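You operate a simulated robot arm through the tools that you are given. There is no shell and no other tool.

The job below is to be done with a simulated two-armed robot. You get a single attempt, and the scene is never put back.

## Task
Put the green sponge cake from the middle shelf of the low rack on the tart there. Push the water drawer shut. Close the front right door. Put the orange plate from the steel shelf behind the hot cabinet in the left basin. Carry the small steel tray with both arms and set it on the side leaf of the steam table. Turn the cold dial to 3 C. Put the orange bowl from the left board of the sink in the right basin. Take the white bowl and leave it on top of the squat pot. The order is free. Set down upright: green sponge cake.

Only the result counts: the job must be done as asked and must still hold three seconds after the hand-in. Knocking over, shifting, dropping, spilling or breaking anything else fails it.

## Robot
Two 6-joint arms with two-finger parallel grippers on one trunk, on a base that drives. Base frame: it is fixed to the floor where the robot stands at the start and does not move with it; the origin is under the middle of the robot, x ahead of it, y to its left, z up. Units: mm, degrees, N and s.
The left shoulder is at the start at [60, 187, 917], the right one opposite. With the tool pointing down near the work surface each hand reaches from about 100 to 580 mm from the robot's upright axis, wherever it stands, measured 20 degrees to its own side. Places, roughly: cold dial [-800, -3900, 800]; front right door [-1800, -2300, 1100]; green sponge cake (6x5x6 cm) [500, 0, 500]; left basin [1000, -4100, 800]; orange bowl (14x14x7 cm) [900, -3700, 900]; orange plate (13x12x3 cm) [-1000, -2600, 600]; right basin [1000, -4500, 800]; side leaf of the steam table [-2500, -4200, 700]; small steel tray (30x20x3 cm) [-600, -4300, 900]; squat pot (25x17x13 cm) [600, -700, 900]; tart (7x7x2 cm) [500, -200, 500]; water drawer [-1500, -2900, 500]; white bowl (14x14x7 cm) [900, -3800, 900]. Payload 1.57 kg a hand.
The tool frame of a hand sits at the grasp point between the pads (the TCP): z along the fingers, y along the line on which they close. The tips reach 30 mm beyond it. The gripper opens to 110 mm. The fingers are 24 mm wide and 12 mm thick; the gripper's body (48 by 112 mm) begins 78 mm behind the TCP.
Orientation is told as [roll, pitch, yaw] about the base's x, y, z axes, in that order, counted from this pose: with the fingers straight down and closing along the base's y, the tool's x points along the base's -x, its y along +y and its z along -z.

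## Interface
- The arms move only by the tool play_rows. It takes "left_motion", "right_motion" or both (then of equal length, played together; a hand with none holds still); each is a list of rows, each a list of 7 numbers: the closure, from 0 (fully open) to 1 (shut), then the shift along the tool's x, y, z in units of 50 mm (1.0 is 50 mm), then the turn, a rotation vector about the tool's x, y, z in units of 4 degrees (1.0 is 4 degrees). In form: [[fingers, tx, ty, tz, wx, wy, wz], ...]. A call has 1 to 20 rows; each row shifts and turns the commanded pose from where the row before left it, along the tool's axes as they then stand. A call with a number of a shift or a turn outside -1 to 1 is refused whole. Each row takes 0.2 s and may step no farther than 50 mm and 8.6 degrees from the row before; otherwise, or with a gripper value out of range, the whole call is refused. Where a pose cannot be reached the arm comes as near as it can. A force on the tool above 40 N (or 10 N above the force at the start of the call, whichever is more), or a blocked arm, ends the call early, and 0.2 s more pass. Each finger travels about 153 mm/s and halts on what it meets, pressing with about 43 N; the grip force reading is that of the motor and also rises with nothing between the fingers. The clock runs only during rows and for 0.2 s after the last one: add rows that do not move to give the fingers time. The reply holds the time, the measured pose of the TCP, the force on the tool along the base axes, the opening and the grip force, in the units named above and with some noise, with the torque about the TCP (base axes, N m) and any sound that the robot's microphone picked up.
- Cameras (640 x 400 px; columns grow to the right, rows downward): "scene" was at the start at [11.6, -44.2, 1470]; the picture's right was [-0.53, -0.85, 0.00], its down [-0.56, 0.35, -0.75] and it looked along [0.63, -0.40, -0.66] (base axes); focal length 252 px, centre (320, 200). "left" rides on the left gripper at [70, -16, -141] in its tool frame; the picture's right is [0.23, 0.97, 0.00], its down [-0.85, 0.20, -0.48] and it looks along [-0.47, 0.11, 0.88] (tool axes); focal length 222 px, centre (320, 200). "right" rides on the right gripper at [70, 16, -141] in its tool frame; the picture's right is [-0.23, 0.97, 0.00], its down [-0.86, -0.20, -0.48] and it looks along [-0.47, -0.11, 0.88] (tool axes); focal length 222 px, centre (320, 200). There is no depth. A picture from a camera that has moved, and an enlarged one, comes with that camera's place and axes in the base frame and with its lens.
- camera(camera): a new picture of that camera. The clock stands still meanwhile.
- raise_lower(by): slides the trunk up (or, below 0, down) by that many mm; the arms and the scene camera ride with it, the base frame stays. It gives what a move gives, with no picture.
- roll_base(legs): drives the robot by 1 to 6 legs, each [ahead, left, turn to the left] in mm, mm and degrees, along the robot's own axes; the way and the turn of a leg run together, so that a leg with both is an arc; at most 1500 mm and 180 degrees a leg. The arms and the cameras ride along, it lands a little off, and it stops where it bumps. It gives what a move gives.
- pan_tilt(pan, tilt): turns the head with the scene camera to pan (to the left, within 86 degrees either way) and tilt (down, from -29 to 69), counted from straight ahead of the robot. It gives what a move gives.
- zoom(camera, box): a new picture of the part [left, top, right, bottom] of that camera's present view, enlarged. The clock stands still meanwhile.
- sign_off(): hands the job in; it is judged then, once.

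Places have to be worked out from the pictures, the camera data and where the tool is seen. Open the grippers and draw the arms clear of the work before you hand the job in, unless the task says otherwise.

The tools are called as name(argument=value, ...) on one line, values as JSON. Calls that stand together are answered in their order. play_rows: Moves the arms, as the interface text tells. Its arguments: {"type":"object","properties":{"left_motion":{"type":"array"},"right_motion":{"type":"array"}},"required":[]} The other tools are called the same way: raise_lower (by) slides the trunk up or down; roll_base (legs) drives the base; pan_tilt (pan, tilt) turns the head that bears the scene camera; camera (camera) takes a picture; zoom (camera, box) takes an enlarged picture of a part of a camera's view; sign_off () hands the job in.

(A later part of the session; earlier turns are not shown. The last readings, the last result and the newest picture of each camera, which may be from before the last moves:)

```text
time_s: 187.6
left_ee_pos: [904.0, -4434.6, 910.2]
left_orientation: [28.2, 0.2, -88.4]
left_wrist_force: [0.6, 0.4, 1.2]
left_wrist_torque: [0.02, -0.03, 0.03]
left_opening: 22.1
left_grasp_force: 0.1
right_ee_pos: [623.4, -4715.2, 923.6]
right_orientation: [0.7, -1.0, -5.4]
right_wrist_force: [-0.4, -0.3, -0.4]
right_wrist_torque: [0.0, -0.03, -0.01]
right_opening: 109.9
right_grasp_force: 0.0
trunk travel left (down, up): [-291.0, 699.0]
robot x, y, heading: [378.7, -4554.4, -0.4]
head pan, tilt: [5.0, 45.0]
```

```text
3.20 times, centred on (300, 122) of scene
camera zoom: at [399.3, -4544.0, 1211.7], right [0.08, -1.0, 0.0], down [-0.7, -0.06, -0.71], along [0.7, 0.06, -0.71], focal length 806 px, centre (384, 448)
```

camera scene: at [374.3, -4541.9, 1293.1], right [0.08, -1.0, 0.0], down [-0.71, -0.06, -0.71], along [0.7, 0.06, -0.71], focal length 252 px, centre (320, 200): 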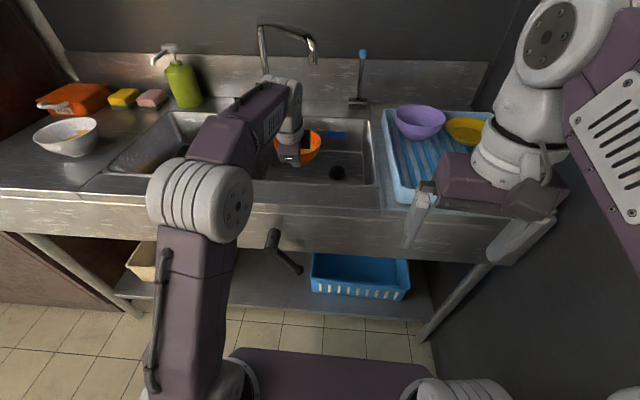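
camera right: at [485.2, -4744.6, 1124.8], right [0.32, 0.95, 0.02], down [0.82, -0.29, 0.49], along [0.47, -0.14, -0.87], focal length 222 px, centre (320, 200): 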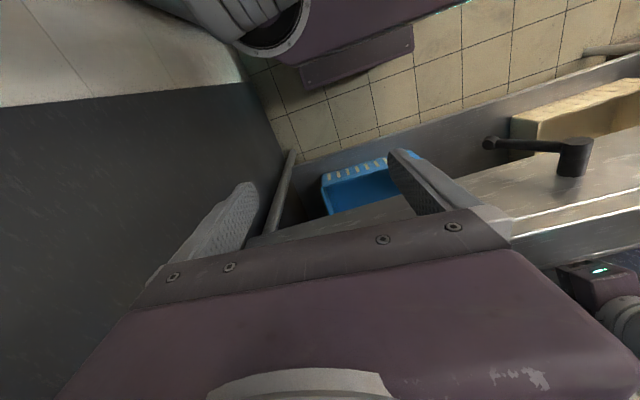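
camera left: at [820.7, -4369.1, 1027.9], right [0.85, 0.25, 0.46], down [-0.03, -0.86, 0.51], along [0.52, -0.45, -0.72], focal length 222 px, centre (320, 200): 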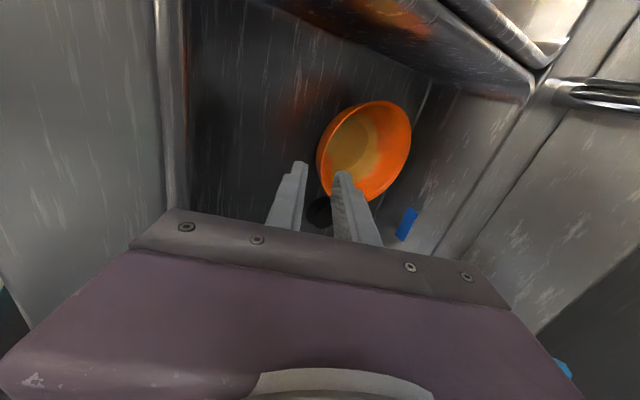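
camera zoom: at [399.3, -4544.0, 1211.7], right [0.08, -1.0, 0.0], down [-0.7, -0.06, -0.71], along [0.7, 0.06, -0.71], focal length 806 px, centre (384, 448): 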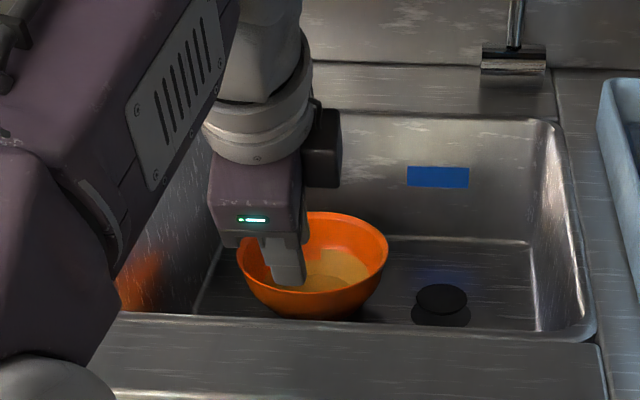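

Orange bowl sits upright in the right basin. I retreat: up a little, back, then up more, and strafe to the white bowl.

raise_lower(by=50)

roll_base(legs=[[-200, 0, 0]])

raise_lower(by=70)

roll_base(legs=[[0, 580, 0]])

camera(camera="left")

camera(camera="scene")

```text
time_s: 188.5
left_ee_pos: [903.9, -4434.6, 961.4]
left_orientation: [28.2, 0.2, -88.4]
left_wrist_force: [-0.9, 0.1, -0.1]
left_wrist_torque: [0.01, -0.01, 0.01]
left_opening: 21.9
left_grasp_force: 0.0
right_ee_pos: [622.8, -4714.7, 973.6]
right_orientation: [0.7, -1.0, -5.5]
right_wrist_force: [-0.8, -0.4, -0.2]
right_wrist_torque: [0.02, 0.0, -0.03]
right_opening: 110.3
right_grasp_force: 0.0
trunk travel left (down, up): [-341.0, 649.0]
robot x, y, heading: [379.2, -4549.5, -0.2]
head pan, tilt: [5.0, 45.0]
```

```text
time_s: 190.1
left_ee_pos: [703.1, -4434.1, 961.4]
left_orientation: [28.3, 0.2, -88.6]
left_wrist_force: [0.1, 0.1, 0.7]
left_wrist_torque: [0.02, -0.04, 0.02]
left_opening: 22.1
left_grasp_force: 0.0
right_ee_pos: [419.9, -4713.9, 973.3]
right_orientation: [0.7, -1.2, -5.6]
right_wrist_force: [0.2, 0.5, -0.6]
right_wrist_torque: [0.0, -0.01, 0.01]
right_opening: 110.0
right_grasp_force: 0.0
trunk travel left (down, up): [-341.0, 649.0]
robot x, y, heading: [174.2, -4549.2, -0.9]
head pan, tilt: [5.0, 45.0]
```

```text
time_s: 191.2
left_ee_pos: [702.8, -4436.0, 1030.6]
left_orientation: [28.1, 0.1, -88.6]
left_wrist_force: [0.4, 0.6, 0.3]
left_wrist_torque: [-0.01, 0.0, -0.01]
left_opening: 22.2
left_grasp_force: 0.0
right_ee_pos: [420.2, -4714.0, 1044.5]
right_orientation: [0.7, -1.1, -5.5]
right_wrist_force: [0.8, -0.1, 0.1]
right_wrist_torque: [-0.01, -0.02, 0.01]
right_opening: 110.1
right_grasp_force: 0.1
trunk travel left (down, up): [-411.0, 579.0]
robot x, y, heading: [177.0, -4550.6, -0.7]
head pan, tilt: [5.0, 45.0]
```

```text
time_s: 194.5
left_ee_pos: [707.9, -3849.9, 1029.1]
left_orientation: [28.2, 0.2, -88.5]
left_wrist_force: [0.1, 0.7, 0.2]
left_wrist_torque: [0.04, 0.02, 0.05]
left_opening: 22.0
left_grasp_force: 0.1
right_ee_pos: [426.4, -4130.7, 1044.4]
right_orientation: [0.6, -1.1, -5.4]
right_wrist_force: [-1.4, 0.7, 0.3]
right_wrist_torque: [0.01, 0.03, -0.02]
right_opening: 109.9
right_grasp_force: 0.0
trunk travel left (down, up): [-411.0, 579.0]
robot x, y, heading: [181.2, -3963.7, -0.4]
head pan, tilt: [5.0, 45.0]
```

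```text
taken
camera left: at [624.9, -3784.3, 1147.5], right [0.85, 0.25, 0.46], down [-0.03, -0.86, 0.51], along [0.52, -0.45, -0.72], focal length 222 px, centre (320, 200)
```

left: 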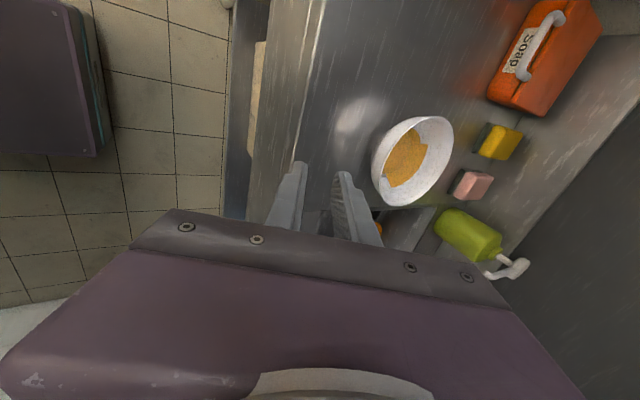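

```text
taken
camera scene: at [202.8, -3958.3, 1331.7], right [0.08, -1.0, 0.0], down [-0.7, -0.06, -0.71], along [0.7, 0.06, -0.71], focal length 252 px, centre (320, 200)
```

scene: 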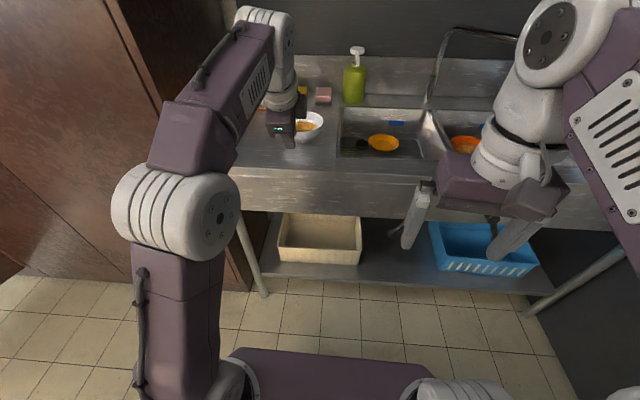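

White bowl centre ≈ (920,-3848). I drive 95 mm forward, lower a bit, open to 50 mm and look again.

roll_base(legs=[[100, 0, 0]])

raise_lower(by=-20)

play_rows(left_motion=[[0.55, 0, 0, 0, 0.6, 0, 0], [0.55, 0, 0, 0, 0, 0, 0], [0.55, 0, 0, 0, 0, 0, 0]])

camera(camera="left")

zoom(camera="scene", box=[220, 60, 420, 185])

```text
time_s: 195.7
left_ee_pos: [811.1, -3851.3, 1029.5]
left_orientation: [28.1, 0.2, -88.5]
left_wrist_force: [0.0, 1.0, -0.6]
left_wrist_torque: [0.01, 0.04, -0.03]
left_opening: 21.9
left_grasp_force: 0.0
right_ee_pos: [529.6, -4130.6, 1044.7]
right_orientation: [0.7, -1.0, -5.3]
right_wrist_force: [0.5, 0.2, 0.2]
right_wrist_torque: [0.01, 0.05, 0.0]
right_opening: 110.2
right_grasp_force: 0.0
trunk travel left (down, up): [-411.0, 579.0]
robot x, y, heading: [279.8, -3967.4, -0.3]
head pan, tilt: [5.0, 45.0]
```

```text
time_s: 196.3
left_ee_pos: [808.4, -3851.0, 1011.2]
left_orientation: [28.3, 0.2, -88.5]
left_wrist_force: [-0.6, -0.8, 0.0]
left_wrist_torque: [-0.03, 0.0, -0.01]
left_opening: 22.0
left_grasp_force: 0.1
right_ee_pos: [527.2, -4131.6, 1023.9]
right_orientation: [0.8, -1.0, -5.5]
right_wrist_force: [-0.4, 0.4, 0.1]
right_wrist_torque: [-0.01, -0.02, 0.0]
right_opening: 110.0
right_grasp_force: 0.0
trunk travel left (down, up): [-391.0, 599.0]
robot x, y, heading: [280.8, -3966.8, -0.3]
head pan, tilt: [5.0, 45.0]
```

```text
time_s: 197.1
left_ee_pos: [808.1, -3850.0, 1009.6]
left_orientation: [25.7, 0.2, -88.5]
left_wrist_force: [-0.7, -0.6, 0.0]
left_wrist_torque: [0.0, 0.0, 0.02]
left_opening: 49.4
left_grasp_force: 0.1
right_ee_pos: [528.1, -4131.5, 1024.8]
right_orientation: [0.6, -1.1, -5.5]
right_wrist_force: [0.4, 0.9, 0.0]
right_wrist_torque: [0.0, 0.0, -0.01]
right_opening: 110.0
right_grasp_force: 0.1
trunk travel left (down, up): [-391.0, 599.0]
robot x, y, heading: [284.8, -3967.2, -0.3]
head pan, tilt: [5.0, 45.0]
```

```text
taken
camera left: at [730.6, -3784.5, 1130.7], right [0.87, 0.25, 0.42], down [0.0, -0.86, 0.51], along [0.49, -0.45, -0.75], focal length 222 px, centre (320, 200)
```

left: 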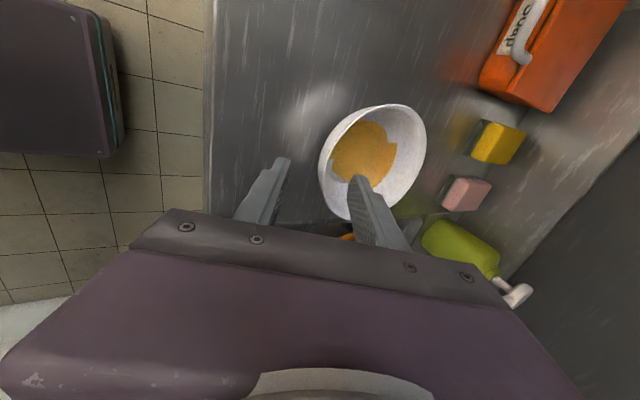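

```text
3.20 times, centred on (320, 122) of scene
camera zoom: at [304.2, -3959.7, 1311.7], right [0.08, -1.0, 0.0], down [-0.7, -0.06, -0.71], along [0.7, 0.06, -0.71], focal length 806 px, centre (320, 448)
```

zoom: 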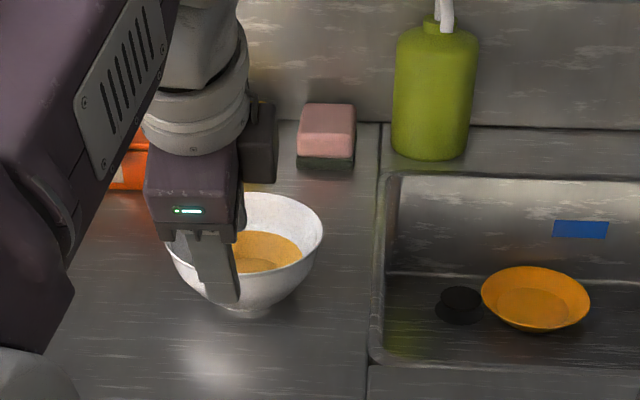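

Consistent: centre ≈ (912,-3849), near rim x≈842. I move over the rim and check.

play_rows(left_motion=[[0.55, 0, 0.18, 0.46, 0, 0, 0], [0.55, 0, 0.18, 0.46, 0, 0, 0], [0.55, 0, 0, 0, 0, 0, 0]])

raise_lower(by=-22)

camera(camera="left")

zoom(camera="scene", box=[220, 60, 380, 160])

```text
time_s: 197.9
left_ee_pos: [842.5, -3849.7, 975.7]
left_orientation: [25.8, 0.2, -88.5]
left_wrist_force: [0.3, 1.0, 0.0]
left_wrist_torque: [0.01, 0.0, 0.01]
left_opening: 49.6
left_grasp_force: 0.0
right_ee_pos: [526.6, -4131.6, 1023.9]
right_orientation: [0.6, -1.1, -5.4]
right_wrist_force: [-0.4, 0.0, 0.8]
right_wrist_torque: [0.02, 0.02, 0.0]
right_opening: 109.8
right_grasp_force: 0.1
trunk travel left (down, up): [-391.0, 599.0]
robot x, y, heading: [282.0, -3970.1, -0.6]
head pan, tilt: [5.0, 45.0]
```

```text
time_s: 198.6
left_ee_pos: [843.0, -3849.2, 953.9]
left_orientation: [25.8, 0.2, -88.4]
left_wrist_force: [0.6, -1.1, 0.1]
left_wrist_torque: [0.0, 0.01, 0.01]
left_opening: 49.4
left_grasp_force: 0.1
right_ee_pos: [526.5, -4129.8, 1001.6]
right_orientation: [0.6, -1.1, -5.4]
right_wrist_force: [0.0, 0.2, -0.5]
right_wrist_torque: [0.05, -0.01, -0.07]
right_opening: 110.3
right_grasp_force: 0.1
trunk travel left (down, up): [-369.0, 621.0]
robot x, y, heading: [279.3, -3967.0, -0.5]
head pan, tilt: [5.0, 45.0]
```

```text
taken
camera left: at [764.3, -3783.6, 1074.5], right [0.87, 0.25, 0.42], down [0.0, -0.86, 0.51], along [0.49, -0.45, -0.75], focal length 222 px, centre (320, 200)
```

left: 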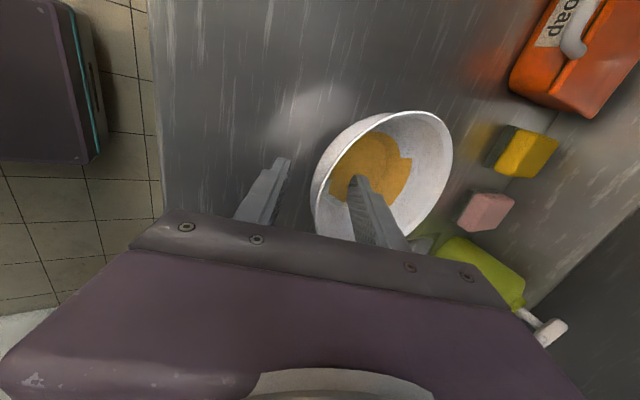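

```text
4.00 times, centred on (300, 110) of scene
camera zoom: at [303.7, -3959.6, 1289.6], right [0.08, -1.0, 0.0], down [-0.7, -0.06, -0.71], along [0.7, 0.06, -0.71], focal length 1007 px, centre (400, 560)
```

zoom: 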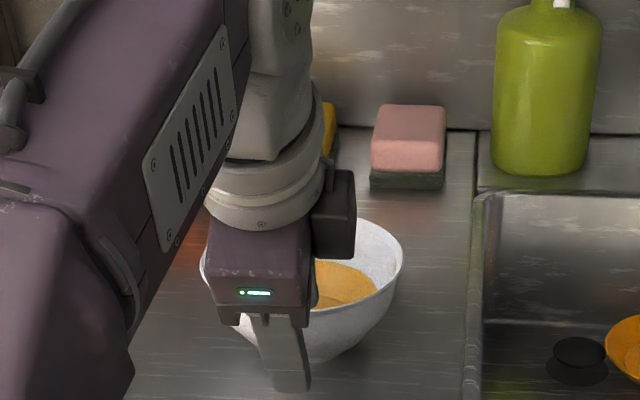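

Same view as with the orange bowl. Lower 9 mm and close.

raise_lower(by=-9)

play_rows(left_motion=[[0.65, 0, 0, 0, 0, 0, 0], [0.75, 0, 0, 0, 0, 0, 0], [0.82, 0, 0, 0, 0, 0, 0], [0.9, 0, 0, 0, 0, 0, 0], [0.96, 0, 0, 0, 0, 0, 0], [1, 0, 0, 0, 0, 0, 0], [1, 0, 0, 0, 0, 0, 0]])

raise_lower(by=60)

camera(camera="left")

zoom(camera="scene", box=[220, 60, 380, 160])

```text
time_s: 199.2
left_ee_pos: [842.2, -3849.9, 945.0]
left_orientation: [25.8, 0.2, -88.4]
left_wrist_force: [0.3, 0.8, 1.5]
left_wrist_torque: [0.01, 0.0, 0.0]
left_opening: 49.3
left_grasp_force: 0.1
right_ee_pos: [526.7, -4130.7, 992.5]
right_orientation: [0.7, -1.1, -5.4]
right_wrist_force: [0.6, 0.3, 0.5]
right_wrist_torque: [-0.03, 0.0, -0.03]
right_opening: 110.0
right_grasp_force: 0.0
trunk travel left (down, up): [-360.0, 630.0]
robot x, y, heading: [285.9, -3964.7, -0.4]
head pan, tilt: [5.0, 45.0]
```

```text
time_s: 200.8
left_ee_pos: [843.4, -3849.2, 946.0]
left_orientation: [26.0, 0.2, -88.4]
left_wrist_force: [2.7, -0.4, 7.7]
left_wrist_torque: [0.04, -0.81, 0.03]
left_opening: 2.5
left_grasp_force: 23.7
right_ee_pos: [526.4, -4130.2, 993.4]
right_orientation: [0.7, -1.1, -5.4]
right_wrist_force: [-0.2, -0.5, -0.6]
right_wrist_torque: [0.0, 0.0, 0.02]
right_opening: 110.0
right_grasp_force: 0.1
trunk travel left (down, up): [-360.0, 630.0]
robot x, y, heading: [282.4, -3964.8, -0.4]
head pan, tilt: [5.0, 45.0]
```

```text
time_s: 201.8
left_ee_pos: [842.7, -3849.9, 1002.9]
left_orientation: [25.7, 0.2, -88.4]
left_wrist_force: [0.3, -0.1, -1.1]
left_wrist_torque: [0.0, 0.05, 0.01]
left_opening: 2.6
left_grasp_force: 24.2
right_ee_pos: [527.6, -4130.9, 1053.3]
right_orientation: [0.7, -1.1, -5.4]
right_wrist_force: [-0.1, 0.4, 0.3]
right_wrist_torque: [-0.03, 0.01, 0.01]
right_opening: 109.9
right_grasp_force: 0.1
trunk travel left (down, up): [-420.0, 570.0]
robot x, y, heading: [278.4, -3968.0, -0.2]
head pan, tilt: [5.0, 45.0]
```

```text
taken
camera left: at [764.7, -3783.7, 1125.3], right [0.87, 0.25, 0.42], down [0.0, -0.86, 0.51], along [0.49, -0.45, -0.75], focal length 222 px, centre (320, 200)
```

left: 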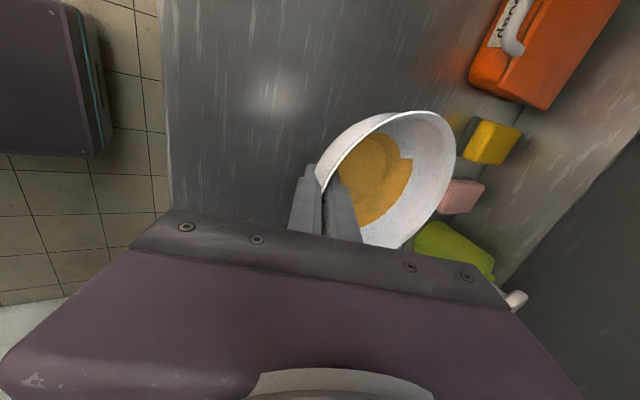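

```text
4.00 times, centred on (300, 110) of scene
camera zoom: at [304.2, -3959.7, 1340.6], right [0.08, -1.0, 0.0], down [-0.7, -0.06, -0.71], along [0.7, 0.06, -0.71], focal length 1007 px, centre (400, 560)
```

zoom: 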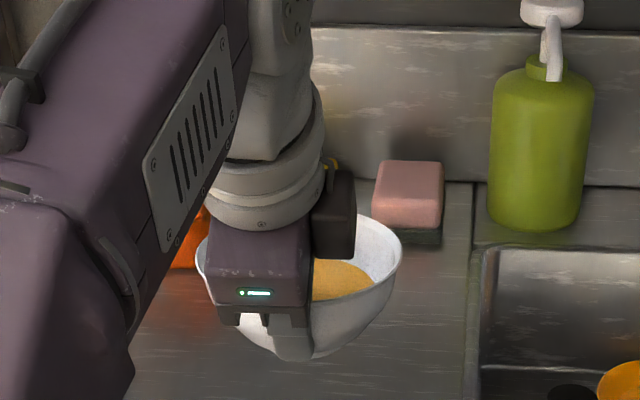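

White bowl held level. I back off, strafe away from the fridge, and retract the hand for travel.

roll_base(legs=[[-250, 0, 0], [0, 600, 0]])

raise_lower(by=100)

play_rows(left_motion=[[1, 0, -0.72, -0.35, 0, 0, 0], [1, 0, -0.72, -0.35, 0, 0, 0], [1, 0, -0.72, -0.35, 0, 0, 0], [1, 0, -0.72, -0.35, 0, 0, 0], [1, 0, 0, 0, 0, 0, 0]])

camera(camera="scene")

```text
time_s: 206.6
left_ee_pos: [591.1, -3251.9, 1005.0]
left_orientation: [25.8, 0.1, -87.9]
left_wrist_force: [0.2, 0.3, -0.4]
left_wrist_torque: [0.0, 0.04, 0.02]
left_opening: 2.3
left_grasp_force: 24.2
right_ee_pos: [279.1, -3536.3, 1053.2]
right_orientation: [0.6, -1.0, -4.9]
right_wrist_force: [-0.9, -0.9, -0.4]
right_wrist_torque: [-0.03, 0.0, -0.02]
right_opening: 109.9
right_grasp_force: 0.1
trunk travel left (down, up): [-420.0, 570.0]
robot x, y, heading: [30.7, -3372.8, -0.4]
head pan, tilt: [5.0, 45.0]
```

```text
time_s: 207.9
left_ee_pos: [591.5, -3252.3, 1104.2]
left_orientation: [25.7, 0.3, -88.0]
left_wrist_force: [-0.1, -0.3, -1.2]
left_wrist_torque: [0.01, 0.06, -0.02]
left_opening: 2.3
left_grasp_force: 23.9
right_ee_pos: [278.4, -3537.3, 1152.5]
right_orientation: [0.8, -1.1, -4.9]
right_wrist_force: [0.0, -0.7, 0.1]
right_wrist_torque: [0.0, 0.05, 0.0]
right_opening: 110.2
right_grasp_force: 0.0
trunk travel left (down, up): [-520.0, 470.0]
robot x, y, heading: [30.5, -3377.9, 0.3]
head pan, tilt: [5.0, 45.0]
```

```text
time_s: 209.1
left_ee_pos: [431.7, -3256.2, 1104.7]
left_orientation: [25.7, 0.2, -87.9]
left_wrist_force: [-0.1, 0.5, -0.8]
left_wrist_torque: [0.0, 0.09, -0.02]
left_opening: 2.1
left_grasp_force: 23.8
right_ee_pos: [279.3, -3538.0, 1152.4]
right_orientation: [0.7, -0.9, -5.0]
right_wrist_force: [0.6, 0.0, 0.2]
right_wrist_torque: [0.02, 0.01, 0.01]
right_opening: 110.2
right_grasp_force: 0.0
trunk travel left (down, up): [-520.0, 470.0]
robot x, y, heading: [31.1, -3376.9, -0.1]
head pan, tilt: [5.0, 45.0]
```

```text
taken
camera scene: at [54.7, -3367.7, 1440.6], right [0.09, -1.0, 0.0], down [-0.71, -0.06, -0.71], along [0.7, 0.06, -0.71], focal length 252 px, centre (320, 200)
```

scene: 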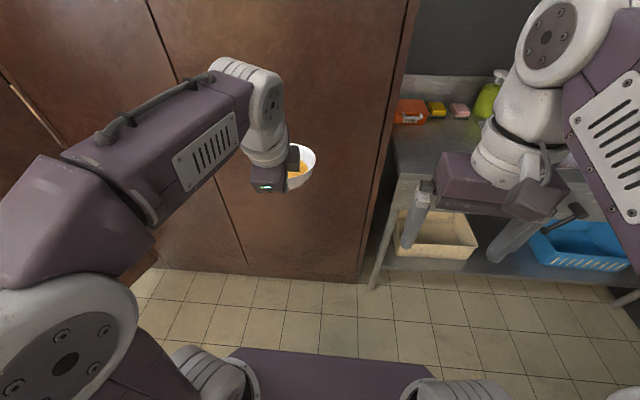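

Now back to the corridor centre, turn to face +y and look.

roll_base(legs=[[-190, 0, 0], [0, 0, 90]])

pan_tilt(pan=0, tilt=25)

camera(camera="scene")

```text
time_s: 214.4
left_ee_pos: [-265.4, -2972.9, 1105.2]
left_orientation: [25.8, 0.2, 0.8]
left_wrist_force: [0.5, 0.0, -0.4]
left_wrist_torque: [-0.03, 0.0, -0.01]
left_opening: 2.2
left_grasp_force: 23.4
right_ee_pos: [12.1, -3131.4, 1152.9]
right_orientation: [0.7, -1.0, 83.9]
right_wrist_force: [-0.1, 0.0, -0.4]
right_wrist_torque: [0.0, 0.0, 0.0]
right_opening: 110.1
right_grasp_force: 0.1
trunk travel left (down, up): [-520.0, 470.0]
robot x, y, heading: [-156.8, -3378.5, 89.0]
head pan, tilt: [5.0, 45.0]
```

```text
time_s: 215.3
left_ee_pos: [-266.2, -2973.5, 1106.3]
left_orientation: [25.8, 0.2, 0.9]
left_wrist_force: [0.6, -0.5, -0.8]
left_wrist_torque: [-0.04, 0.02, 0.01]
left_opening: 2.6
left_grasp_force: 24.1
right_ee_pos: [11.5, -3130.8, 1153.0]
right_orientation: [0.8, -1.1, 84.0]
right_wrist_force: [-0.2, 0.7, -0.4]
right_wrist_torque: [-0.01, 0.02, -0.02]
right_opening: 109.9
right_grasp_force: 0.0
trunk travel left (down, up): [-520.0, 470.0]
robot x, y, heading: [-155.8, -3378.1, 88.9]
head pan, tilt: [0.0, 25.0]
```

```text
taken
camera scene: at [-154.0, -3342.5, 1471.2], right [1.0, -0.02, 0.0], down [-0.01, -0.42, -0.91], along [0.02, 0.91, -0.42], focal length 252 px, centre (320, 200)
```

scene: 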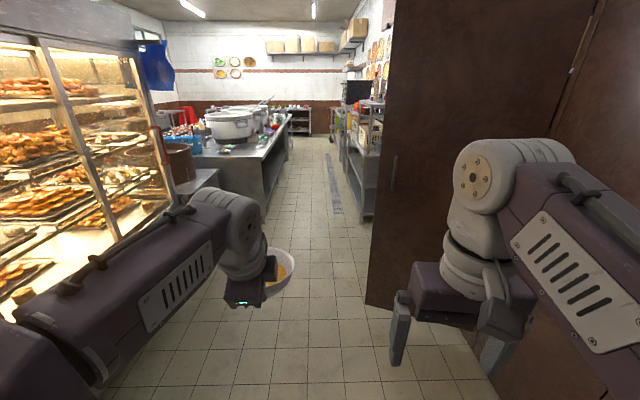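

The path is open; I shift 40 mm left of the door edge and drive ahead in two legs with a check.

roll_base(legs=[[0, 40, 1], [1100, 0, 0]])

camera(camera="scene")

```text
time_s: 221.5
left_ee_pos: [-301.3, -1845.6, 1105.0]
left_orientation: [25.7, 0.2, 1.4]
left_wrist_force: [0.4, 0.6, -1.3]
left_wrist_torque: [-0.03, 0.0, -0.04]
left_opening: 2.5
left_grasp_force: 24.0
right_ee_pos: [-23.0, -2003.0, 1153.2]
right_orientation: [0.7, -1.1, 84.3]
right_wrist_force: [0.6, 0.1, 1.0]
right_wrist_torque: [-0.05, -0.01, -0.02]
right_opening: 110.2
right_grasp_force: 0.1
trunk travel left (down, up): [-520.0, 470.0]
robot x, y, heading: [-191.0, -2249.1, 89.6]
head pan, tilt: [0.0, 25.0]
```

```text
taken
camera scene: at [-187.0, -2214.6, 1471.2], right [1.0, -0.01, 0.0], down [0.0, -0.42, -0.91], along [0.01, 0.91, -0.42], focal length 252 px, centre (320, 200)
```

scene: 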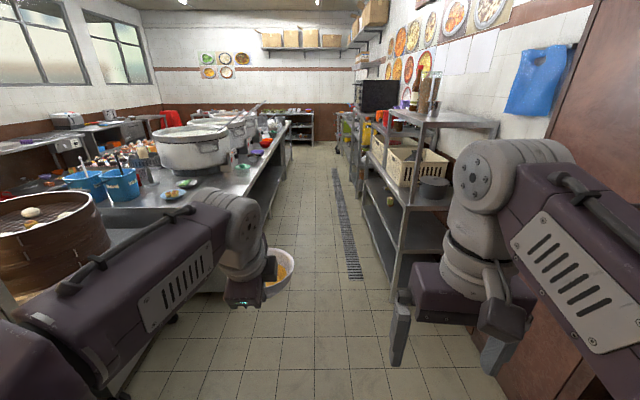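

I drive to y≈-1500, turn to face +x in the open space, and look at the pot.

roll_base(legs=[[750, 0, 0], [0, 0, -90]])

pan_tilt(pan=40, tilt=25)

camera(camera="scene")

```text
time_s: 229.3
left_ee_pos: [227.9, -1398.0, 1105.9]
left_orientation: [25.7, 0.2, -89.1]
left_wrist_force: [-0.5, -0.2, -1.5]
left_wrist_torque: [0.0, 0.03, -0.02]
left_opening: 2.4
left_grasp_force: 23.7
right_ee_pos: [68.4, -1676.5, 1152.9]
right_orientation: [0.7, -1.1, -6.2]
right_wrist_force: [-1.1, -0.3, 0.2]
right_wrist_torque: [0.0, 0.01, 0.05]
right_opening: 109.6
right_grasp_force: 0.1
trunk travel left (down, up): [-520.0, 470.0]
robot x, y, heading: [-173.0, -1506.3, -1.5]
head pan, tilt: [0.0, 25.0]
```

```text
time_s: 230.4
left_ee_pos: [227.2, -1398.0, 1105.2]
left_orientation: [25.7, 0.1, -89.0]
left_wrist_force: [0.2, 0.4, -0.3]
left_wrist_torque: [0.03, 0.03, 0.01]
left_opening: 2.6
left_grasp_force: 23.3
right_ee_pos: [67.9, -1675.8, 1153.3]
right_orientation: [0.7, -1.1, -6.2]
right_wrist_force: [0.9, -0.5, 0.5]
right_wrist_torque: [-0.02, 0.0, -0.01]
right_opening: 109.7
right_grasp_force: 0.0
trunk travel left (down, up): [-520.0, 470.0]
robot x, y, heading: [-174.0, -1509.2, -1.2]
head pan, tilt: [40.0, 25.0]
```

```text
taken
camera scene: at [-162.7, -1449.2, 1471.2], right [0.63, -0.78, 0.0], down [-0.33, -0.26, -0.91], along [0.71, 0.57, -0.42], focal length 252 px, centre (320, 200)
```

scene: 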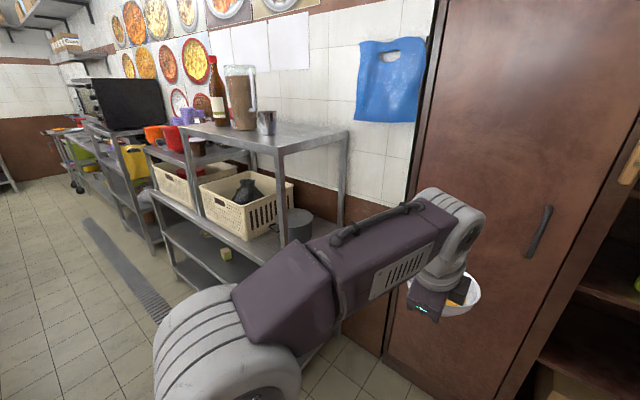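

I strafe left to y≈-840, staying back from the rack, and view the pot.

roll_base(legs=[[-60, 0, 1.2], [0, 660, 0]])

pan_tilt(pan=0, tilt=25)

camera(camera="scene")

camera(camera="right")

```text
time_s: 234.6
left_ee_pos: [164.2, -731.9, 1104.8]
left_orientation: [25.7, 0.2, -87.9]
left_wrist_force: [0.3, -0.5, -0.9]
left_wrist_torque: [-0.01, 0.08, 0.03]
left_opening: 2.5
left_grasp_force: 23.0
right_ee_pos: [10.7, -1012.6, 1153.1]
right_orientation: [0.7, -1.0, -4.9]
right_wrist_force: [0.0, -0.5, 0.1]
right_wrist_torque: [0.02, 0.02, 0.0]
right_opening: 110.1
right_grasp_force: 0.1
trunk travel left (down, up): [-520.0, 470.0]
robot x, y, heading: [-237.0, -852.5, 0.1]
head pan, tilt: [40.0, 25.0]
```

```text
time_s: 235.7
left_ee_pos: [164.8, -731.7, 1105.9]
left_orientation: [25.6, 0.2, -88.0]
left_wrist_force: [-0.2, -0.4, -1.3]
left_wrist_torque: [0.01, 0.05, 0.03]
left_opening: 2.7
left_grasp_force: 23.7
right_ee_pos: [9.8, -1011.8, 1153.2]
right_orientation: [0.7, -1.1, -4.8]
right_wrist_force: [-0.4, -0.2, -1.0]
right_wrist_torque: [-0.01, 0.01, 0.02]
right_opening: 110.1
right_grasp_force: 0.1
trunk travel left (down, up): [-520.0, 470.0]
robot x, y, heading: [-232.9, -853.2, 0.4]
head pan, tilt: [0.0, 25.0]
```

```text
taken
camera scene: at [-202.7, -850.2, 1471.2], right [0.0, -1.0, 0.0], down [-0.42, 0.0, -0.91], along [0.91, 0.0, -0.42], focal length 252 px, centre (320, 200)
```

scene: 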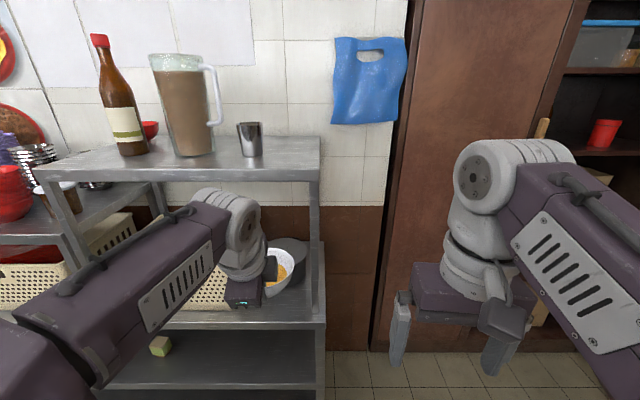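

```text
taken
camera right: at [-58.3, -992.0, 1292.4], right [0.31, 0.95, 0.02], down [0.82, -0.28, 0.49], along [0.47, -0.14, -0.87], focal length 222 px, centre (320, 200)
```

right: 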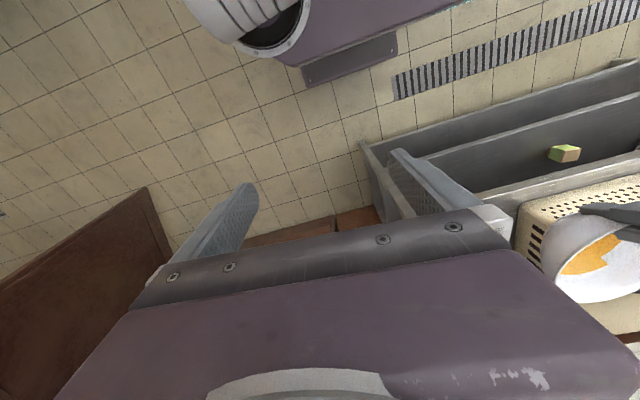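

The top shelf is at ~z 1290, so there is ample room above the pot (lid ≈ z 930). I strafe left for an unobstructed view of the pot.

roll_base(legs=[[0, 200, 0]])

camera(camera="scene")

zoom(camera="scene", box=[300, 180, 460, 280])

```text
time_s: 237.3
left_ee_pos: [164.0, -529.7, 1104.9]
left_orientation: [25.7, 0.2, -87.9]
left_wrist_force: [-0.9, -1.3, -0.8]
left_wrist_torque: [-0.01, 0.04, -0.05]
left_opening: 2.5
left_grasp_force: 23.6
right_ee_pos: [10.5, -810.6, 1153.2]
right_orientation: [0.7, -1.1, -4.9]
right_wrist_force: [-0.5, -0.1, -0.5]
right_wrist_torque: [-0.03, -0.01, 0.05]
right_opening: 110.0
right_grasp_force: 0.0
trunk travel left (down, up): [-520.0, 470.0]
robot x, y, heading: [-235.9, -651.9, -0.1]
head pan, tilt: [0.0, 25.0]
```

```text
taken
camera scene: at [-203.0, -647.9, 1471.2], right [0.0, -1.0, 0.0], down [-0.42, 0.0, -0.91], along [0.91, 0.0, -0.42], focal length 252 px, centre (320, 200)
```

scene: 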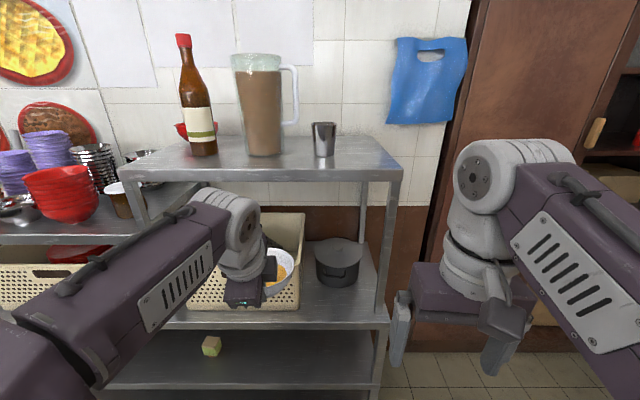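

```text
4.00 times, centred on (380, 230) of scene
camera zoom: at [-203.0, -647.9, 1471.2], right [0.0, -1.0, 0.0], down [-0.42, 0.0, -0.91], along [0.91, 0.0, -0.42], focal length 1007 px, centre (80, 80)
```

zoom: 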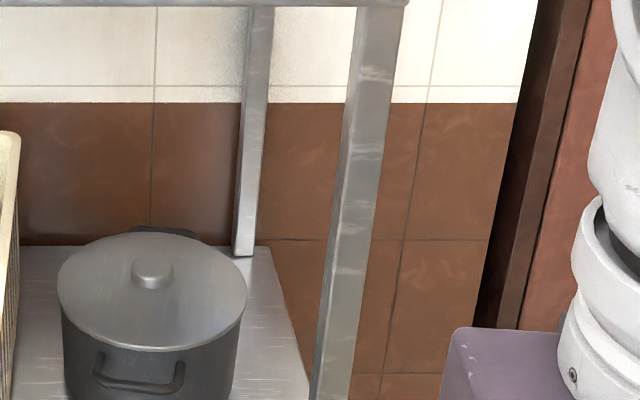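

The pot's lid has a flat disc knob, centre ≈ (543,-712), knob top ≈ z 942. I'll centre the bowl on it. I strafe right 182 mm and look with the left wrist camera.

roll_base(legs=[[0, -182, 0]])

play_rows(left_motion=[[1, 0, 0.72, 0.35, 0, 0, 0], [1, 0, 0.72, 0.35, 0, 0, 0], [1, 0, 0.72, 0.35, 0, 0, 0], [1, 0, 0, 0, 0, 0, 0]])

camera(camera="left")

camera(camera="scene")

```text
time_s: 238.8
left_ee_pos: [164.3, -712.4, 1104.9]
left_orientation: [25.7, 0.2, -87.7]
left_wrist_force: [0.4, 0.4, -0.6]
left_wrist_torque: [0.0, 0.03, 0.01]
left_opening: 2.4
left_grasp_force: 23.4
right_ee_pos: [12.6, -993.5, 1152.1]
right_orientation: [0.8, -1.1, -4.7]
right_wrist_force: [0.5, -0.3, 0.6]
right_wrist_torque: [0.01, 0.01, -0.03]
right_opening: 110.0
right_grasp_force: 0.0
trunk travel left (down, up): [-520.0, 470.0]
robot x, y, heading: [-236.0, -830.1, 0.4]
head pan, tilt: [0.0, 25.0]
```

```text
time_s: 239.8
left_ee_pos: [282.7, -705.5, 1104.4]
left_orientation: [25.8, 0.3, -87.7]
left_wrist_force: [0.6, -1.2, -1.3]
left_wrist_torque: [0.01, 0.04, -0.01]
left_opening: 2.5
left_grasp_force: 23.5
right_ee_pos: [10.6, -993.3, 1153.0]
right_orientation: [0.6, -1.1, -4.7]
right_wrist_force: [-0.4, -0.1, 0.8]
right_wrist_torque: [-0.05, -0.02, 0.04]
right_opening: 110.1
right_grasp_force: 0.1
trunk travel left (down, up): [-520.0, 470.0]
robot x, y, heading: [-235.7, -830.4, 0.1]
head pan, tilt: [0.0, 25.0]
```

```text
taken
camera left: at [204.2, -641.8, 1225.5], right [0.87, 0.26, 0.42], down [0.01, -0.86, 0.51], along [0.5, -0.44, -0.74], focal length 222 px, centre (320, 200)
```

left: 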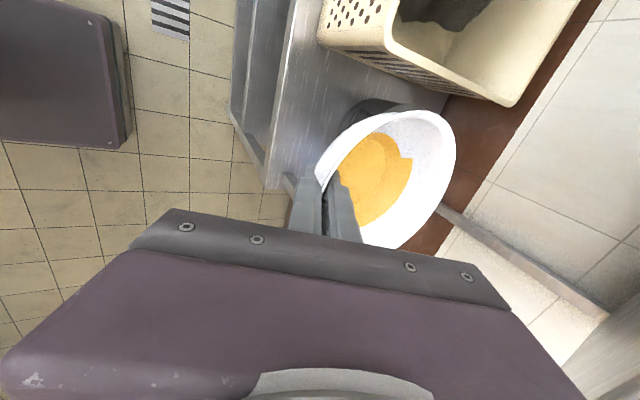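

```text
taken
camera scene: at [-203.7, -831.3, 1471.3], right [0.01, -1.0, 0.0], down [-0.42, 0.0, -0.91], along [0.91, 0.0, -0.42], focal length 252 px, centre (320, 200)
```

scene: 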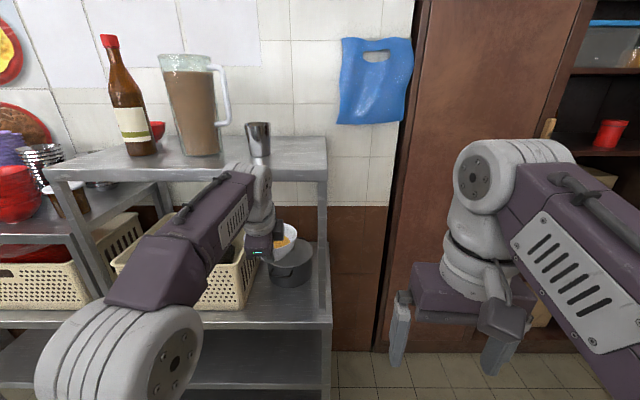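

The wrist top is ~240 mm above the TCP, so I must enter low under the top shelf. I lower 88 mm here (wrist still outside the rack) and measure the clearances.

raise_lower(by=-88)

camera(camera="scene")

zoom(camera="scene", box=[200, 120, 360, 220])

zoom(camera="scene", box=[200, 180, 360, 280])

camera(camera="left")

```text
time_s: 241.1
left_ee_pos: [284.3, -706.4, 1015.1]
left_orientation: [25.7, 0.3, -87.7]
left_wrist_force: [0.4, 0.2, -0.6]
left_wrist_torque: [-0.03, 0.01, 0.01]
left_opening: 2.4
left_grasp_force: 24.1
right_ee_pos: [12.3, -992.6, 1065.2]
right_orientation: [0.7, -1.1, -4.7]
right_wrist_force: [0.4, 0.4, 0.6]
right_wrist_torque: [0.03, 0.01, 0.02]
right_opening: 109.9
right_grasp_force: 0.1
trunk travel left (down, up): [-432.0, 558.0]
robot x, y, heading: [-235.2, -831.4, 0.3]
head pan, tilt: [0.0, 25.0]
```

```text
taken
camera scene: at [-202.4, -831.2, 1383.3], right [0.01, -1.0, 0.0], down [-0.42, 0.0, -0.91], along [0.91, 0.0, -0.42], focal length 252 px, centre (320, 200)
```

scene: 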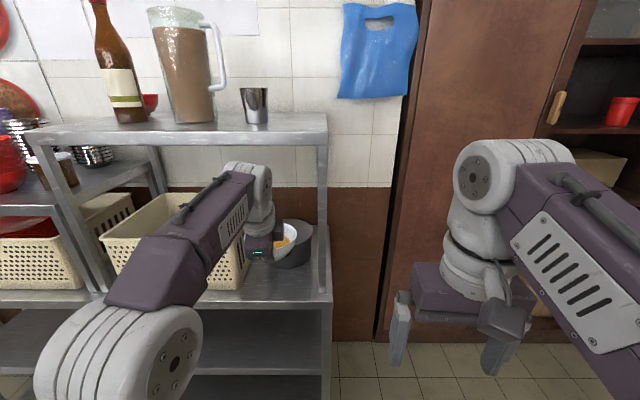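

```text
4.00 times, centred on (280, 170) of scene
camera zoom: at [-202.4, -831.2, 1383.3], right [0.01, -1.0, 0.0], down [-0.42, 0.0, -0.91], along [0.91, 0.0, -0.42], focal length 1007 px, centre (480, 320)
```

zoom: 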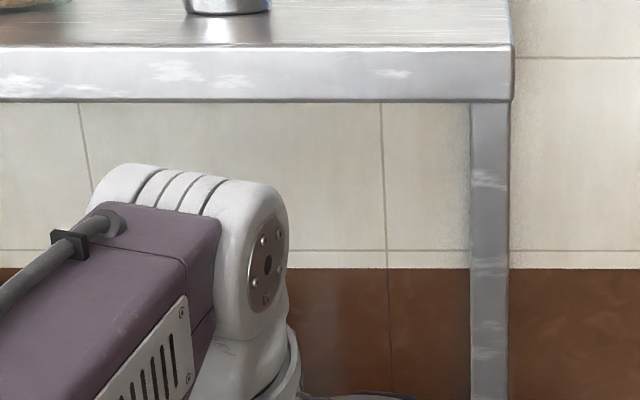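

```text
4.00 times, centred on (280, 230) of scene
camera zoom: at [-202.4, -831.2, 1383.3], right [0.01, -1.0, 0.0], down [-0.42, 0.0, -0.91], along [0.91, 0.0, -0.42], focal length 1007 px, centre (480, 80)
```

zoom: 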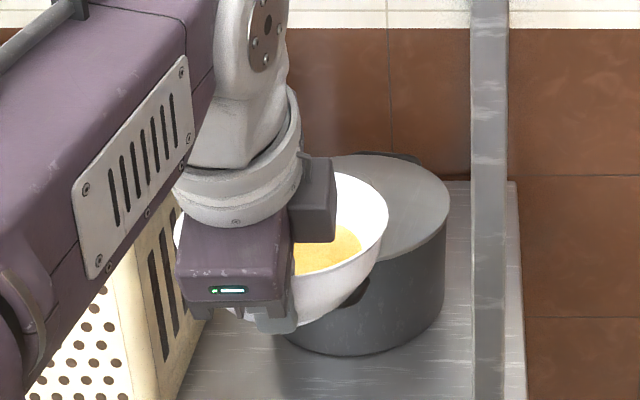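

```text
taken
camera left: at [205.0, -641.8, 1137.2], right [0.87, 0.26, 0.42], down [0.01, -0.86, 0.51], along [0.5, -0.44, -0.75], focal length 222 px, centre (320, 200)
```

left: 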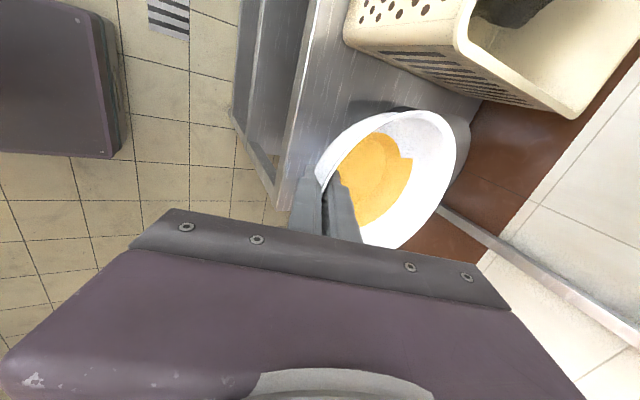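

With TCP at 1015 the wrist would almost touch the top shelf (underside ≈ 1259), so I'll enter with extra tilt. First I use the right hand's camera to get a better fix on the knob.

play_rows(right_motion=[[0, -0.65, 0.4, -0.24, 0, 0, 0], [0, -0.65, 0.4, -0.24, 0, 0, 0], [0, -0.65, 0.4, -0.24, 0, 0, 0], [0, -0.65, 0.35, -0.24, 0, 0, 0], [0, -0.65, 0.3, -0.24, 0, 0, 0], [0, -0.65, 0.3, -0.24, 0, 0, 0]])

camera(camera="right")

```text
time_s: 242.4
left_ee_pos: [284.8, -705.1, 1016.1]
left_orientation: [25.7, 0.2, -87.7]
left_wrist_force: [-0.4, 0.5, -1.1]
left_wrist_torque: [0.02, 0.06, 0.0]
left_opening: 2.6
left_grasp_force: 23.5
right_ee_pos: [174.7, -913.0, 1048.5]
right_orientation: [0.8, -1.2, -4.7]
right_wrist_force: [-0.8, 0.0, -0.3]
right_wrist_torque: [-0.01, 0.02, -0.01]
right_opening: 109.9
right_grasp_force: 0.0
right hand out of reach, approached as far as the arm can: row 3, 4, 5, 6
trunk travel left (down, up): [-432.0, 558.0]
robot x, y, heading: [-230.7, -831.7, 0.6]
head pan, tilt: [0.0, 25.0]
```

```text
taken
camera right: at [107.1, -893.5, 1188.2], right [0.31, 0.95, 0.02], down [0.83, -0.27, 0.49], along [0.47, -0.14, -0.87], focal length 222 px, centre (320, 200)
```

right: 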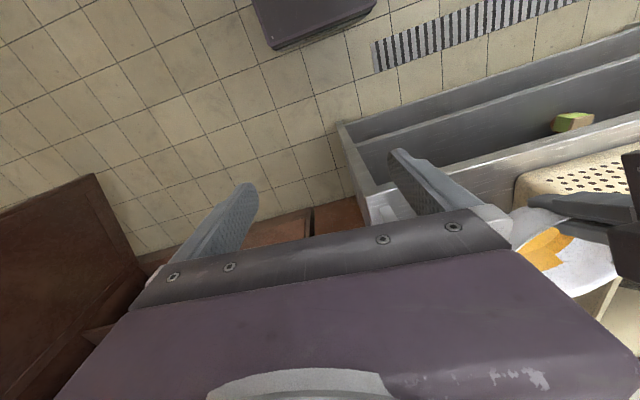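

That view is blocked. I restore the right hand and instead strafe right 320 mm for a second bearing on the knob.

play_rows(right_motion=[[0, 0.7, -0.3, -0.2, 0, 0, 0], [0, 0.7, -0.3, -0.2, 0, 0, 0], [0, 0.7, -0.3, -0.2, 0, 0, 0], [0, 0.7, -0.3, -0.2, 0, 0, 0]])

roll_base(legs=[[-60, 0, 0], [0, -330, 0]])

pan_tilt(pan=25, tilt=25)

camera(camera="scene")

```text
time_s: 243.4
left_ee_pos: [282.0, -707.4, 1016.5]
left_orientation: [25.8, 0.2, -87.6]
left_wrist_force: [0.2, 0.1, -1.1]
left_wrist_torque: [0.01, 0.05, 0.0]
left_opening: 2.5
left_grasp_force: 24.3
right_ee_pos: [27.2, -962.0, 1088.5]
right_orientation: [0.7, -1.3, -4.7]
right_wrist_force: [-1.0, -0.7, 0.4]
right_wrist_torque: [0.02, -0.01, -0.01]
right_opening: 109.9
right_grasp_force: 0.1
trunk travel left (down, up): [-432.0, 558.0]
robot x, y, heading: [-235.8, -831.3, 0.3]
head pan, tilt: [0.0, 25.0]
```

```text
time_s: 246.2
left_ee_pos: [227.8, -1036.2, 1016.3]
left_orientation: [25.7, 0.3, -87.2]
left_wrist_force: [0.1, -1.1, 0.1]
left_wrist_torque: [-0.01, 0.04, -0.01]
left_opening: 2.6
left_grasp_force: 23.8
right_ee_pos: [-25.4, -1294.1, 1086.9]
right_orientation: [0.7, -1.1, -4.1]
right_wrist_force: [0.2, 0.0, -0.1]
right_wrist_torque: [0.03, 0.0, 0.04]
right_opening: 109.9
right_grasp_force: 0.2
trunk travel left (down, up): [-432.0, 558.0]
robot x, y, heading: [-288.4, -1165.3, 1.2]
head pan, tilt: [0.0, 25.0]
```

```text
time_s: 247.1
left_ee_pos: [226.6, -1035.2, 1014.7]
left_orientation: [25.7, 0.2, -87.1]
left_wrist_force: [0.1, 0.6, -0.9]
left_wrist_torque: [0.01, 0.05, 0.0]
left_opening: 2.6
left_grasp_force: 24.2
right_ee_pos: [-26.0, -1293.0, 1087.2]
right_orientation: [0.6, -1.1, -4.1]
right_wrist_force: [-0.2, -0.7, 0.0]
right_wrist_torque: [0.01, -0.04, 0.02]
right_opening: 110.0
right_grasp_force: 0.1
trunk travel left (down, up): [-432.0, 558.0]
robot x, y, heading: [-291.9, -1165.3, 0.8]
head pan, tilt: [25.0, 25.0]
```

```text
taken
camera scene: at [-267.6, -1126.2, 1383.2], right [0.44, -0.9, 0.0], down [-0.38, -0.18, -0.91], along [0.82, 0.4, -0.42], focal length 252 px, centre (320, 200)
```

scene: 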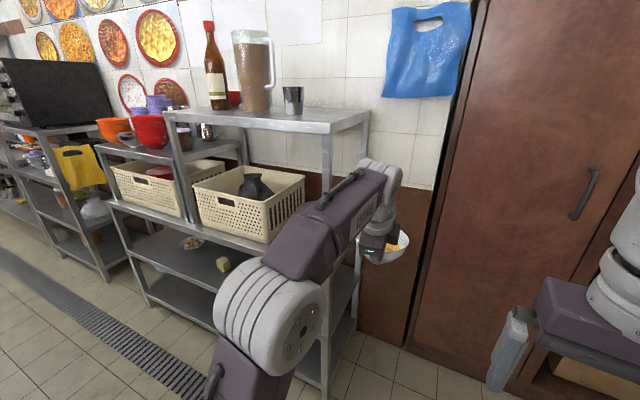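

From two bearings, the knob is at about (562,-715), top ≈ z 928. I return, tilt the tool 12° more to keep the wrist low, and approach in front of the rack.

roll_base(legs=[[0, 320, -1]])

play_rows(left_motion=[[1, 0, 0, 0, -1, 0, 0], [1, 0, 0, 0, -1, 0, 0], [1, 0, 0, 0, -1, 0, 0], [1, 0, 0, 0, 0, 0, 0]])

pan_tilt(pan=0, tilt=25)

camera(camera="scene")

```text
time_s: 249.3
left_ee_pos: [227.3, -722.0, 1016.1]
left_orientation: [25.7, 0.2, -88.1]
left_wrist_force: [-0.4, 1.0, -0.4]
left_wrist_torque: [0.0, 0.03, 0.01]
left_opening: 2.6
left_grasp_force: 24.0
right_ee_pos: [-30.9, -974.1, 1086.8]
right_orientation: [0.7, -1.2, -5.2]
right_wrist_force: [0.4, -0.7, 0.5]
right_wrist_torque: [0.01, 0.0, 0.05]
right_opening: 110.1
right_grasp_force: 0.0
trunk travel left (down, up): [-432.0, 558.0]
robot x, y, heading: [-294.5, -843.1, 0.2]
head pan, tilt: [25.0, 25.0]
```

```text
time_s: 250.3
left_ee_pos: [226.8, -722.9, 1016.8]
left_orientation: [37.8, 0.2, -88.1]
left_wrist_force: [0.0, 0.2, -1.2]
left_wrist_torque: [-0.02, 0.07, -0.04]
left_opening: 2.8
left_grasp_force: 23.9
right_ee_pos: [-30.6, -976.0, 1087.0]
right_orientation: [0.7, -1.1, -5.2]
right_wrist_force: [-0.4, -0.2, 0.1]
right_wrist_torque: [0.02, 0.0, 0.03]
right_opening: 110.1
right_grasp_force: 0.1
trunk travel left (down, up): [-432.0, 558.0]
robot x, y, heading: [-294.4, -843.5, -0.1]
head pan, tilt: [25.0, 25.0]
```

```text
time_s: 251.2
left_ee_pos: [227.5, -721.8, 1017.1]
left_orientation: [37.7, 0.1, -88.1]
left_wrist_force: [0.4, 0.7, -1.2]
left_wrist_torque: [0.03, 0.05, -0.04]
left_opening: 2.4
left_grasp_force: 24.0
right_ee_pos: [-30.3, -975.1, 1087.9]
right_orientation: [0.7, -1.1, -5.2]
right_wrist_force: [1.5, 0.1, 0.2]
right_wrist_torque: [0.0, -0.02, 0.01]
right_opening: 110.3
right_grasp_force: 0.2
trunk travel left (down, up): [-432.0, 558.0]
robot x, y, heading: [-291.0, -843.1, -0.2]
head pan, tilt: [0.0, 25.0]
```

```text
taken
camera scene: at [-260.5, -842.7, 1383.2], right [0.0, -1.0, 0.0], down [-0.42, 0.0, -0.91], along [0.91, 0.0, -0.42], focal length 252 px, centre (320, 200)
```

scene: 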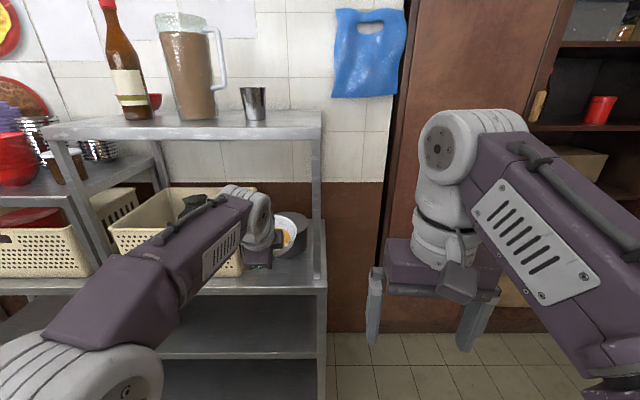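

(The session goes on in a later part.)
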